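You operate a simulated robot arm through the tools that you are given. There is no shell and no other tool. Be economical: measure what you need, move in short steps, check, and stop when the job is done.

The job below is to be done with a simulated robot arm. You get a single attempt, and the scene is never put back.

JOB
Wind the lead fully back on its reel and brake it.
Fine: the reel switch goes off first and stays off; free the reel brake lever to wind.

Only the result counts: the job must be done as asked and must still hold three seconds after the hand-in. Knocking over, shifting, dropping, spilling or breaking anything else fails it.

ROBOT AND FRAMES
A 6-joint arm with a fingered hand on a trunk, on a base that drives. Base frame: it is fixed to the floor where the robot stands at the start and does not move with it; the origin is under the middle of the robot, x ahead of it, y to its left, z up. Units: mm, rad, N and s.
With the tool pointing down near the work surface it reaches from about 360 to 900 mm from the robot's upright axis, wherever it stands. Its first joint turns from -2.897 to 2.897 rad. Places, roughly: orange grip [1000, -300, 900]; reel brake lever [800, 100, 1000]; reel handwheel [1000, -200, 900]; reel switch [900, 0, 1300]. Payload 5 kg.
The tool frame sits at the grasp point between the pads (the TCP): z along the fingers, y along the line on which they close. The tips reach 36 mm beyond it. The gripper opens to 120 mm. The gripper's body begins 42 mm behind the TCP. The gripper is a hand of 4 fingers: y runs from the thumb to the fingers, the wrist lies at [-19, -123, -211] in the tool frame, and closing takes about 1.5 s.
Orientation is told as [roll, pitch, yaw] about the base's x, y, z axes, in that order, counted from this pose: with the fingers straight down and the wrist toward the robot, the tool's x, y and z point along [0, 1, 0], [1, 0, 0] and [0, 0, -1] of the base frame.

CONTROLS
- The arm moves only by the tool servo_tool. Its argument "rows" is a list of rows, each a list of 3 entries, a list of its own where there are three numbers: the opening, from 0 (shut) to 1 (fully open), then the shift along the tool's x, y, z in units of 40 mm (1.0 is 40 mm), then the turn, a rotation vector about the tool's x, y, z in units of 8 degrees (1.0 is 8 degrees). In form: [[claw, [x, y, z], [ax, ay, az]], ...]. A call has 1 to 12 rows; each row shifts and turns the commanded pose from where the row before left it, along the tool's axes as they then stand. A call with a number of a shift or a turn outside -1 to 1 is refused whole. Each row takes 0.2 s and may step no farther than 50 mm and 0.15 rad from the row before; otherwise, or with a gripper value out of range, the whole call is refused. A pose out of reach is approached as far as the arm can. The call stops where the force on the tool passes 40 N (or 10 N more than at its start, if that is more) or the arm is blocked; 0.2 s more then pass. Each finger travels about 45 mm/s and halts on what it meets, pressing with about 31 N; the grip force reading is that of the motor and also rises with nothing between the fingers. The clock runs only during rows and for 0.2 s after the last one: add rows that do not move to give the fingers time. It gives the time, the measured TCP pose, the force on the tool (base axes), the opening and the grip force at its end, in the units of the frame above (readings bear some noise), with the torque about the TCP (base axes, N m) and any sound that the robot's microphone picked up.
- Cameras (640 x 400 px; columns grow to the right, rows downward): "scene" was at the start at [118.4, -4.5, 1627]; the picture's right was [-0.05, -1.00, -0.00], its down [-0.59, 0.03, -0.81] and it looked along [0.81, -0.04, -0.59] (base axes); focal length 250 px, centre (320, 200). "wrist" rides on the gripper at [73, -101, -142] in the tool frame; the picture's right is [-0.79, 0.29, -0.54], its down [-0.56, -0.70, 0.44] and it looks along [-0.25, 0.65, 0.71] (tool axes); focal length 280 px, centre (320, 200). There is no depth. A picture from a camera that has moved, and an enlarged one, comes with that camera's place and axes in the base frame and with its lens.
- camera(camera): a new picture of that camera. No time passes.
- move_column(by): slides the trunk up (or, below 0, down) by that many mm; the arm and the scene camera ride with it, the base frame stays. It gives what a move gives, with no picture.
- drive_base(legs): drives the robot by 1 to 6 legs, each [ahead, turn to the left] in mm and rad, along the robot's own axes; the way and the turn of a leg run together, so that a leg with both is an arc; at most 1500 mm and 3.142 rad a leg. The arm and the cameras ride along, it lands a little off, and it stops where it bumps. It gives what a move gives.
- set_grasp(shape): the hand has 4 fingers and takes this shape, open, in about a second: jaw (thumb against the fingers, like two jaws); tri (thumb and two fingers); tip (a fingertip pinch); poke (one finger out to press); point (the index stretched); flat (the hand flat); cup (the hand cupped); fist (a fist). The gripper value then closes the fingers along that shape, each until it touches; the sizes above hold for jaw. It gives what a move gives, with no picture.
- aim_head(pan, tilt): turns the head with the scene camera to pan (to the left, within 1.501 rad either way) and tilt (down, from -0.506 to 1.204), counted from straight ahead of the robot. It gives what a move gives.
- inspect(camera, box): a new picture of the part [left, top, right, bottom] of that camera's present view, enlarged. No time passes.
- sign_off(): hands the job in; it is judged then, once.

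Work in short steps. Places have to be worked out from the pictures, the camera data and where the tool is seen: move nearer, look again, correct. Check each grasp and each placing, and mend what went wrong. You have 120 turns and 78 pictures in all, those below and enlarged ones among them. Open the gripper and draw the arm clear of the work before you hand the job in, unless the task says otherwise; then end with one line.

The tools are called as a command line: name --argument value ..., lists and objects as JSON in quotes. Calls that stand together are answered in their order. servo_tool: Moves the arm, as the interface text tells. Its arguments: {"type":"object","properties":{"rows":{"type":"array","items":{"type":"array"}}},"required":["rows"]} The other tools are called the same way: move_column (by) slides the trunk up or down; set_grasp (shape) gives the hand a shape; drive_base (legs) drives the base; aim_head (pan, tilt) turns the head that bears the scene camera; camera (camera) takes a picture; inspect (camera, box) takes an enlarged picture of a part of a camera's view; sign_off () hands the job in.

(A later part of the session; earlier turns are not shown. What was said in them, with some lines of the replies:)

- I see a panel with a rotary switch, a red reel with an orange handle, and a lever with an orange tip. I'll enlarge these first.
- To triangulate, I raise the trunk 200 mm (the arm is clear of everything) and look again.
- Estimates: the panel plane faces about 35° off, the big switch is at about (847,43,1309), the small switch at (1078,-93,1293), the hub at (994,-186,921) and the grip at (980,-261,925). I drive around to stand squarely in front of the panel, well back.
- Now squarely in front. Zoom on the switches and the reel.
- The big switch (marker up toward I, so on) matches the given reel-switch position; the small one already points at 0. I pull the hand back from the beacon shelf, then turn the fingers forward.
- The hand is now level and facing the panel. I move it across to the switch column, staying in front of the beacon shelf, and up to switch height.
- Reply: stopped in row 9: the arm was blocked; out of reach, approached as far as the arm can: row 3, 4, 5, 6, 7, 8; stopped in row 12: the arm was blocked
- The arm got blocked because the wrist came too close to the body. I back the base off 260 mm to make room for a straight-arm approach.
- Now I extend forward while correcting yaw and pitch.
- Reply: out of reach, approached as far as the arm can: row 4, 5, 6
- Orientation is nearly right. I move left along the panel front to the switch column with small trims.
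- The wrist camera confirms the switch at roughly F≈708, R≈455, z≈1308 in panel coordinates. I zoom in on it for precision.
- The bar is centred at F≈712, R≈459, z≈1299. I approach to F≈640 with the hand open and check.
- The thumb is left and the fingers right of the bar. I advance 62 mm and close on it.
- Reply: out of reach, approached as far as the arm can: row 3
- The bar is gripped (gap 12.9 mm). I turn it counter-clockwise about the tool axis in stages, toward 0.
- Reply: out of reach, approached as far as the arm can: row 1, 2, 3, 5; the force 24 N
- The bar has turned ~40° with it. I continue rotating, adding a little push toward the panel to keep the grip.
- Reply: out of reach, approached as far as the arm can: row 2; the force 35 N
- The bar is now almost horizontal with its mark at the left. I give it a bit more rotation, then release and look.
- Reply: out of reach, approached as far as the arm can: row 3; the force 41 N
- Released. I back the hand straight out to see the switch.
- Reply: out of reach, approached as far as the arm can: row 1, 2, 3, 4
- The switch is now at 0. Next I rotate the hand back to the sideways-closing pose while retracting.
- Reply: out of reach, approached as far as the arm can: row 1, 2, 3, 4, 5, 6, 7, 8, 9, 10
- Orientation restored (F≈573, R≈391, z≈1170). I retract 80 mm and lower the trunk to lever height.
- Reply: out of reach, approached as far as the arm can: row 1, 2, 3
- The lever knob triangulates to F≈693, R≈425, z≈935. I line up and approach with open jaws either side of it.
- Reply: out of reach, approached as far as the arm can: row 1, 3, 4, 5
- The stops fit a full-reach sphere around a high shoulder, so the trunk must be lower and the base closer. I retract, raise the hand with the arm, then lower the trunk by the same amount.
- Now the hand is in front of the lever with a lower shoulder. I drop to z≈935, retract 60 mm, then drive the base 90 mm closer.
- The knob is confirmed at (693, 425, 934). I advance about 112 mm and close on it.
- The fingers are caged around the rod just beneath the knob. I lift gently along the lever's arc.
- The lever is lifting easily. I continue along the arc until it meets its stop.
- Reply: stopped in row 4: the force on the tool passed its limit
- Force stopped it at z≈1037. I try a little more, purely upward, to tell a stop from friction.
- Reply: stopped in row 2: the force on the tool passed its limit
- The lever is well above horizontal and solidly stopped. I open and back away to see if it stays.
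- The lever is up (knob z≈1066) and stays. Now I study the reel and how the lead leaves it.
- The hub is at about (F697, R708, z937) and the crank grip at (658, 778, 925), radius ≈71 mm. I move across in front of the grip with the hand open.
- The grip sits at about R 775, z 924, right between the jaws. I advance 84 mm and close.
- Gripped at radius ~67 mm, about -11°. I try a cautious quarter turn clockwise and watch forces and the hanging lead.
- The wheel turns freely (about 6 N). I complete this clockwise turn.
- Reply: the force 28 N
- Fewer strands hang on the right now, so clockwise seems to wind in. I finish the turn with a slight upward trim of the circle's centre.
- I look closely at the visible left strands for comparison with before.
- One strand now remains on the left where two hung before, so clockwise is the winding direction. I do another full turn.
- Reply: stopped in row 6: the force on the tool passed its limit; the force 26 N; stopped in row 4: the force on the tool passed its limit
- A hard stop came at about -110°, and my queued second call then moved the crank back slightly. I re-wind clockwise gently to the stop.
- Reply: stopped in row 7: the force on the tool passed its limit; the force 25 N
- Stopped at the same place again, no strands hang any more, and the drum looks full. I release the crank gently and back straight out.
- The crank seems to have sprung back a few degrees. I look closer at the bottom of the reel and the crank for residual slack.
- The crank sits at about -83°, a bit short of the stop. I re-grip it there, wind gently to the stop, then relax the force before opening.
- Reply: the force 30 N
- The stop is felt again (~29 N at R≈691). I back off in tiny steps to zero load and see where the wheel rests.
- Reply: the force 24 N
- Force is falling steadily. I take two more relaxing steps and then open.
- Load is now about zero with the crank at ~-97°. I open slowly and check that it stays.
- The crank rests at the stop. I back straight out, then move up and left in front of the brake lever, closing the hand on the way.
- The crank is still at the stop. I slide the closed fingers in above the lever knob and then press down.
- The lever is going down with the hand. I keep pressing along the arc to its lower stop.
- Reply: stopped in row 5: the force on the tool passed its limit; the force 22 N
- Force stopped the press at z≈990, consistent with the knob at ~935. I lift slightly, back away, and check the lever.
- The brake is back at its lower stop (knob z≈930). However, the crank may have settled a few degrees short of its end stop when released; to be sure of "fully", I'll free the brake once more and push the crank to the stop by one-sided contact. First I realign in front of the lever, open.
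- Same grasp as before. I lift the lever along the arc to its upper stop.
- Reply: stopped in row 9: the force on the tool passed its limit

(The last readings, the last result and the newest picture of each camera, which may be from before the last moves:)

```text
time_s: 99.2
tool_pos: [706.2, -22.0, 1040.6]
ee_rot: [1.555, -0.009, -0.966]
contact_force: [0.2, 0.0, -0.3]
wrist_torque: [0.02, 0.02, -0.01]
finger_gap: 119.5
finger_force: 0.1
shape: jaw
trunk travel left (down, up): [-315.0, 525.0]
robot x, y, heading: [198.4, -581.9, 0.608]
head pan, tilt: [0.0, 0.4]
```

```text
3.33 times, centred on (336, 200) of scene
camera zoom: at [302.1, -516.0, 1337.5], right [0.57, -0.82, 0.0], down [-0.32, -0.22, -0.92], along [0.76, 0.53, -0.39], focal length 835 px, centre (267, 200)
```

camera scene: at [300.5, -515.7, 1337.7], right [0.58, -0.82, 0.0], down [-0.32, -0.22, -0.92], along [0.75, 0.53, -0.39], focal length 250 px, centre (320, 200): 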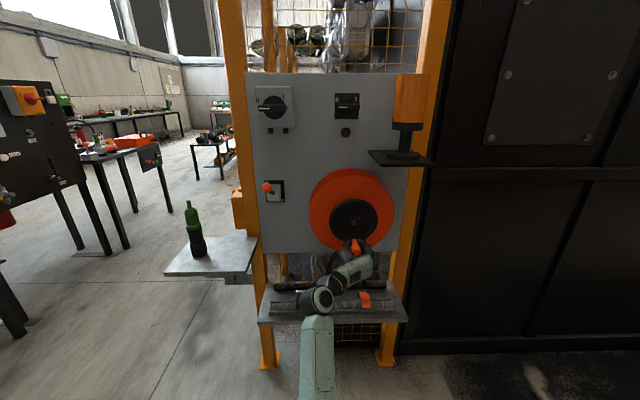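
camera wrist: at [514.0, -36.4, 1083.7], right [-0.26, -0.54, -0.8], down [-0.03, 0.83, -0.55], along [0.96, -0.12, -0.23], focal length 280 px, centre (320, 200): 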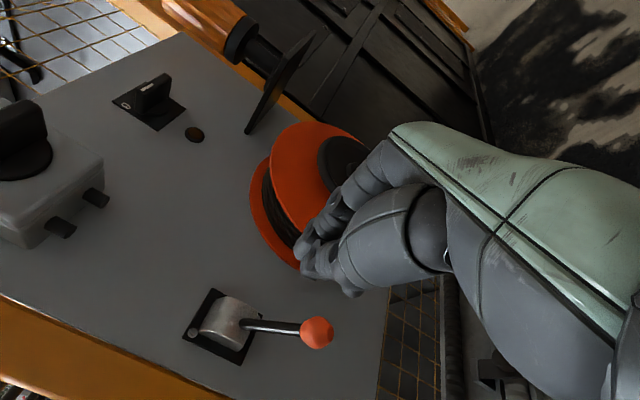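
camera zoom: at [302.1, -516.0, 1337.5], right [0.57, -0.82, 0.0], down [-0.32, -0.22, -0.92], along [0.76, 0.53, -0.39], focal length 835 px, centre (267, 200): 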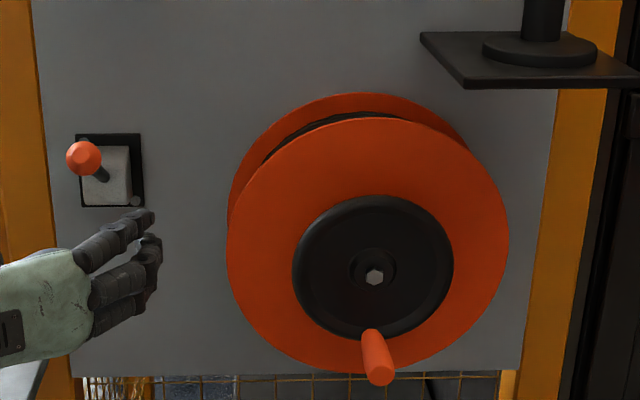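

The brake is free. I close the hand and move to the right of the crank, in front of the reel.

servo_tool --rows '[[0.7, [-0.447, 0.91, 0], [0.04, 0.11, 0]], [0.4, [-0.447, 0.91, 0], [0, 0, 0]], [0.1, [-0.447, 0.91, 0], [0, 0, 0]], [0, [-0.447, 0.91, 0], [0, 0, 0]], [0, [-0.447, 0.91, 0], [0, 0, 0]], [0, [-0.447, 0.91, 0], [0, 0, 0]], [0, [-0.447, 0.91, 0], [0, 0, 0]], [0, [-0.447, 0.91, 0], [0, 0, 0]], [0, [-0.447, 0.91, 0], [0, 0, 0]], [0, [0, 0, 0], [0, 0, 0]]]'

servo_tool --rows '[[0, [0, 0, 0.7], [0, 0, 0]], [0, [0, 0, 0.7], [0, 0, 0]], [0, [0, 0, 0.5], [0, 0, 0]], [0, [0, 0, 0], [0, 0, 0]]]'

inspect --camera "scene" --box '[300, 180, 412, 250]'

```text
time_s: 101.4
tool_pos: [895.0, -292.9, 884.6]
ee_rot: [1.57, -0.009, -0.957]
contact_force: [0.1, 1.1, 0.4]
wrist_torque: [-0.01, 0.0, 0.0]
finger_gap: 0.0
finger_force: 30.7
shape: jaw
trunk travel left (down, up): [-315.0, 525.0]
robot x, y, heading: [200.3, -585.4, 0.611]
head pan, tilt: [0.0, 0.4]
```

```text
time_s: 102.4
tool_pos: [958.5, -249.0, 883.9]
ee_rot: [1.572, -0.007, -0.957]
contact_force: [1.1, 0.1, 0.7]
wrist_torque: [0.02, 0.0, 0.02]
finger_gap: 0.0
finger_force: 30.8
shape: jaw
trunk travel left (down, up): [-315.0, 525.0]
robot x, y, heading: [200.2, -587.8, 0.607]
head pan, tilt: [0.0, 0.4]
```

```text
5.71 times, centred on (356, 215) of scene
camera zoom: at [301.6, -516.5, 1337.6], right [0.57, -0.82, 0.0], down [-0.32, -0.22, -0.92], along [0.76, 0.53, -0.39], focal length 1432 px, centre (114, 114)
```

zoom: 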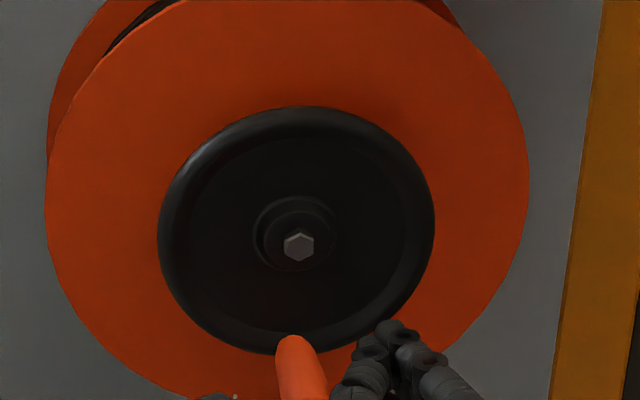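

The closed fingers are right beside the crank. I push left gently in small steps until the stop is felt.

servo_tool --rows '[[0, [0, -0.2, 0], [0, 0, 0]], [0, [0, -0.2, 0], [0, 0, 0]], [0, [0, -0.15, 0], [0, 0, 0]], [0, [0, -0.1, 0], [0, 0, 0]], [0, [0, -0.1, 0], [0, 0, 0]]]'

servo_tool --rows '[[0, [0, -0.1, 0], [0, 0, 0]], [0, [0, -0.1, 0], [0, 0, 0]], [0, [0, -0.1, 0], [0, 0, 0]]]'

```text
time_s: 103.6
tool_pos: [939.9, -227.2, 888.1]
ee_rot: [1.576, -0.008, -0.959]
contact_force: [9.4, -4.6, 21.6]
wrist_torque: [0.06, 0.27, -0.03]
finger_gap: 0.2
finger_force: 30.5
shape: jaw
trunk travel left (down, up): [-315.0, 525.0]
robot x, y, heading: [197.0, -587.7, 0.605]
head pan, tilt: [0.0, 0.4]
```

```text
time_s: 104.3
tool_pos: [936.7, -223.4, 889.8]
ee_rot: [1.581, -0.01, -0.968]
contact_force: [5.3, -11.8, 9.9]
wrist_torque: [-0.13, -0.03, -0.31]
finger_gap: 0.2
finger_force: 31.5
shape: jaw
trunk travel left (down, up): [-315.0, 525.0]
robot x, y, heading: [202.5, -586.5, 0.606]
head pan, tilt: [0.0, 0.4]
stopped in row 3: the force on the tool passed its limit (the readings are from after the stop); the commanded pose is now the measured one
```

Resistance is reached at R≈721. I look at the crank position.

inspect --camera "scene" --box '[300, 180, 412, 250]'

```text
5.71 times, centred on (356, 215) of scene
camera zoom: at [301.2, -518.2, 1337.4], right [0.57, -0.82, 0.0], down [-0.32, -0.22, -0.92], along [0.76, 0.52, -0.39], focal length 1432 px, centre (114, 114)
```

zoom: 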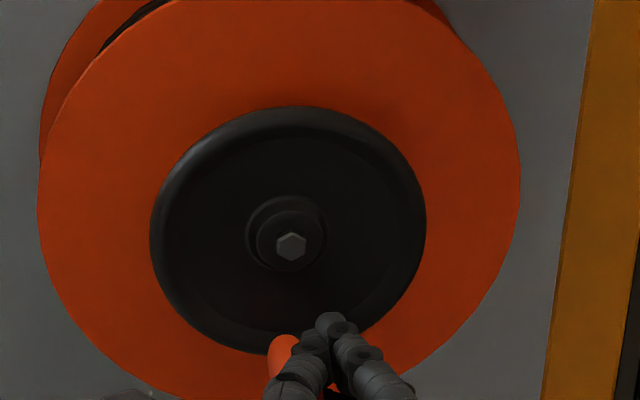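

The crank barely moved, so it was already at the stop; now it is certain. I withdraw right, then back.

servo_tool --rows '[[0, [0, 0.3, 0], [0, 0, 0]], [0, [0, 0.5, 0], [0, 0, 0]], [0, [0, 0.2, -0.4], [0, 0, 0]], [0, [0, 0, -0.8], [0, 0, 0]], [0, [0, 0, -1], [0, 0, 0]], [0, [0, 0, 0], [0.07, -0.07, 0]]]'

inspect --camera "scene" --box '[300, 180, 412, 250]'

```text
time_s: 105.7
tool_pos: [885.9, -302.0, 885.7]
ee_rot: [1.565, -0.008, -0.952]
contact_force: [-0.3, 1.3, -0.1]
wrist_torque: [-0.03, -0.03, 0.01]
finger_gap: 0.1
finger_force: 31.2
shape: jaw
trunk travel left (down, up): [-315.0, 525.0]
robot x, y, heading: [200.5, -588.1, 0.607]
head pan, tilt: [0.0, 0.4]
```

```text
5.71 times, centred on (356, 215) of scene
camera zoom: at [302.4, -516.5, 1337.6], right [0.57, -0.82, 0.0], down [-0.32, -0.22, -0.92], along [0.76, 0.52, -0.39], focal length 1432 px, centre (114, 114)
```

zoom: 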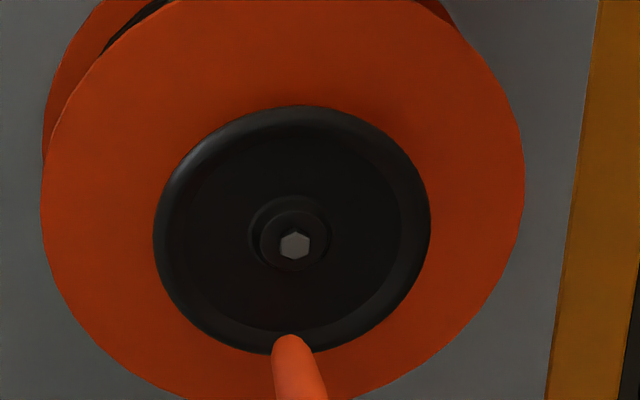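

The crank stays at the stop. I go back to above the lever with the hand closed.

servo_tool --rows '[[0, [0.75, -0.9, 0], [0, 0, 0]], [0, [0.75, -0.9, 0], [0, 0, 0]], [0, [0.75, -0.9, 0], [0, 0, 0]], [0, [0.75, -0.9, 0], [0, 0, 0]], [0, [0.75, -0.9, 0], [0, 0, 0]], [0, [0.75, -0.9, 0], [0, 0, 0]], [0, [0.75, -0.9, 0], [0, 0, 0]], [0, [0.75, -0.9, 0], [0, 0, 0]], [0, [0.23, -1, 0], [0, 0, 0]], [0, [0, 0, 0], [0, 0, 0]]]'

```text
time_s: 107.9
tool_pos: [697.6, -32.6, 1132.0]
ee_rot: [1.565, -0.009, -0.954]
contact_force: [0.0, -0.2, 0.0]
wrist_torque: [0.05, 0.0, -0.01]
finger_gap: 0.0
finger_force: 31.3
shape: jaw
trunk travel left (down, up): [-315.0, 525.0]
robot x, y, heading: [200.4, -587.8, 0.605]
head pan, tilt: [0.0, 0.4]
```

In position above and in front of the lever. I repeat the same slide-in and press-down as before.

servo_tool --rows '[[0, [0.06, -0.05, 0.8], [0, 0, 0]], [0, [0, 0, 0.8], [0, 0, 0]], [0, [0, 0, 0.8], [0, 0, 0]], [0, [0, 0, 0.78], [0, 0, 0]], [0, [0, 0, 0], [0, 0, 0]], [0, [-0.4, 0, 0], [0, 0, 0]], [0, [-0.4, 0, 0], [0, 0, 0]], [0, [-0.4, 0, 0], [0, 0, 0]], [0, [-0.4, 0, -0.05], [0, 0, 0]], [0, [-0.4, 0, -0.05], [0, 0, 0]], [0, [-0.4, 0, -0.05], [0, 0, 0]]]'

servo_tool --rows '[[0, [-0.4, 0, 0], [0, 0, 0]], [0, [-0.4, 0, 0.05], [0, 0, 0]], [0, [-0.4, 0, 0.08], [0, 0, 0]], [0, [-0.3, 0, 0.1], [0, 0, 0]], [0, [-0.3, 0, 0.1], [0, 0, 0]], [0, [-0.25, 0, 0.1], [0, 0, 0]], [0, [-0.25, 0, 0], [0, 0, 0]]]'

servo_tool --rows '[[0, [0.4, 0, 0], [0, 0, 0]], [0, [0.5, 0, -0.5], [0, 0, 0]], [0, [0, 0, -1], [0, 0, 0]], [0, [0, 0, -1], [0, 0, 0]], [0, [0, 0, -1], [0, 0, 0]], [0, [0.5, 0, -0.5], [0, 0, 0]]]'

camera --camera "wrist"

inspect --camera "scene" --box '[240, 140, 432, 260]'

```text
time_s: 110.3
tool_pos: [794.7, 38.0, 1037.9]
ee_rot: [1.564, -0.008, -0.953]
contact_force: [1.6, -1.0, 0.3]
wrist_torque: [-0.02, -0.06, 0.04]
finger_gap: 0.0
finger_force: 31.1
shape: jaw
trunk travel left (down, up): [-315.0, 525.0]
robot x, y, heading: [199.0, -587.5, 0.605]
head pan, tilt: [0.0, 0.4]
```

```text
time_s: 111.5
tool_pos: [801.8, 39.3, 988.1]
ee_rot: [1.596, -0.008, -0.957]
contact_force: [-5.0, -7.5, 18.3]
wrist_torque: [-0.16, -0.01, -0.04]
finger_gap: 0.1
finger_force: 31.4
shape: jaw
trunk travel left (down, up): [-315.0, 525.0]
robot x, y, heading: [202.1, -586.7, 0.606]
head pan, tilt: [0.0, 0.4]
stopped in row 5: the force on the tool passed its limit (the readings are from after the stop); the commanded pose is now the measured one
```

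```text
time_s: 112.9
tool_pos: [672.0, -48.1, 1034.8]
ee_rot: [1.587, -0.008, -0.956]
contact_force: [-0.7, -0.5, -0.5]
wrist_torque: [-0.01, 0.0, 0.01]
finger_gap: 0.0
finger_force: 31.3
shape: jaw
trunk travel left (down, up): [-315.0, 525.0]
robot x, y, heading: [202.2, -584.2, 0.605]
head pan, tilt: [0.0, 0.4]
```

```text
11 pictures are left
camera wrist: at [495.3, -48.2, 1106.1], right [-0.26, -0.55, -0.8], down [-0.03, 0.83, -0.56], along [0.96, -0.12, -0.24], focal length 280 px, centre (320, 200)
```

wrist: 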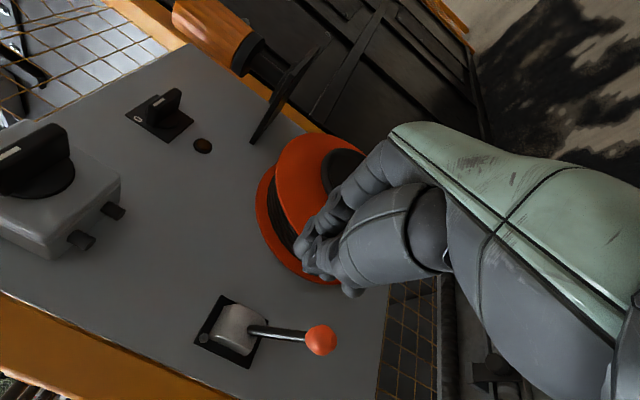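

```text
3.33 times, centred on (336, 200) of scene
camera zoom: at [301.6, -516.9, 1337.6], right [0.57, -0.82, 0.0], down [-0.32, -0.22, -0.92], along [0.76, 0.52, -0.39], focal length 835 px, centre (267, 200)
```

zoom: 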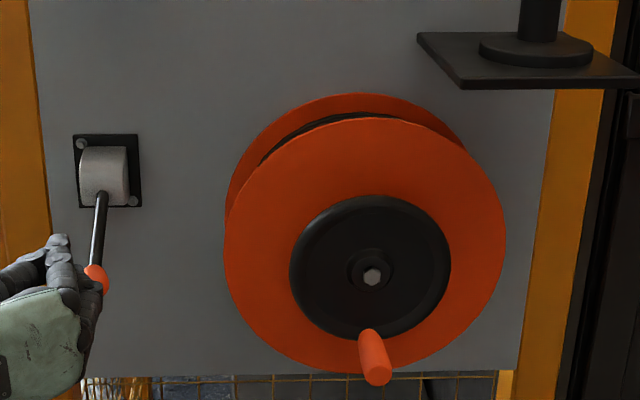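

The lever is down at its stop, the crank is at its stop and the switch is off. I open the hand, retract further and take a last overall look.

servo_tool --rows '[[1, [0.3, 0, -0.8], [0, 0, 0]], [1, [0.3, 0, -0.8], [0, 0, 0]], [1, [0, 0, 0], [0, 0, 0]], [1, [0, 0, 0], [0, 0, 0]], [1, [0, 0, 0], [0, 0, 0]], [1, [0, 0, 0], [0, 0, 0]], [1, [0, 0, 0], [0, 0, 0]], [1, [0, 0, 0], [0, 0, 0]]]'

inspect --camera "scene" --box '[150, 70, 450, 320]'

```text
time_s: 114.7
tool_pos: [619.9, -87.2, 1059.1]
ee_rot: [1.585, -0.009, -0.955]
contact_force: [0.7, -0.1, -0.1]
wrist_torque: [-0.01, -0.01, 0.0]
finger_gap: 119.6
finger_force: 0.0
shape: jaw
trunk travel left (down, up): [-315.0, 525.0]
robot x, y, heading: [198.0, -584.3, 0.608]
head pan, tilt: [0.0, 0.4]
```

```text
1.60 times, centred on (300, 195) of scene
camera zoom: at [301.9, -516.6, 1337.6], right [0.57, -0.82, 0.0], down [-0.32, -0.22, -0.92], along [0.76, 0.52, -0.39], focal length 401 px, centre (352, 208)
```

zoom: 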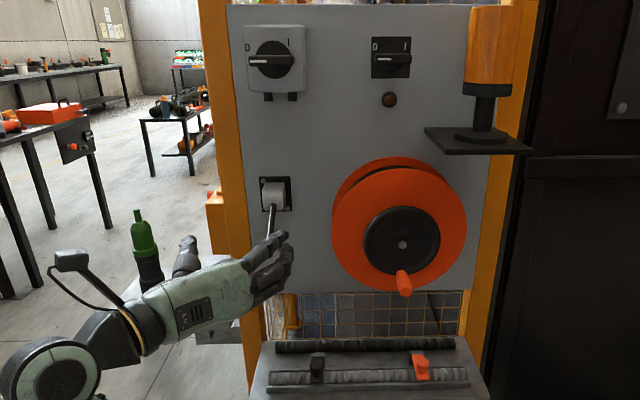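

Everything is in its final state: both switches read 0, the lead is wound with no hanging loop, the brake lever is down and the arm is clear. I hand in.

sign_off

```text
The job is handed in.
```

The reel switch is off, the lead is wound back to the reel's end stop with no loop hanging, and the brake lever is down again at its starting position; the job is handed in.
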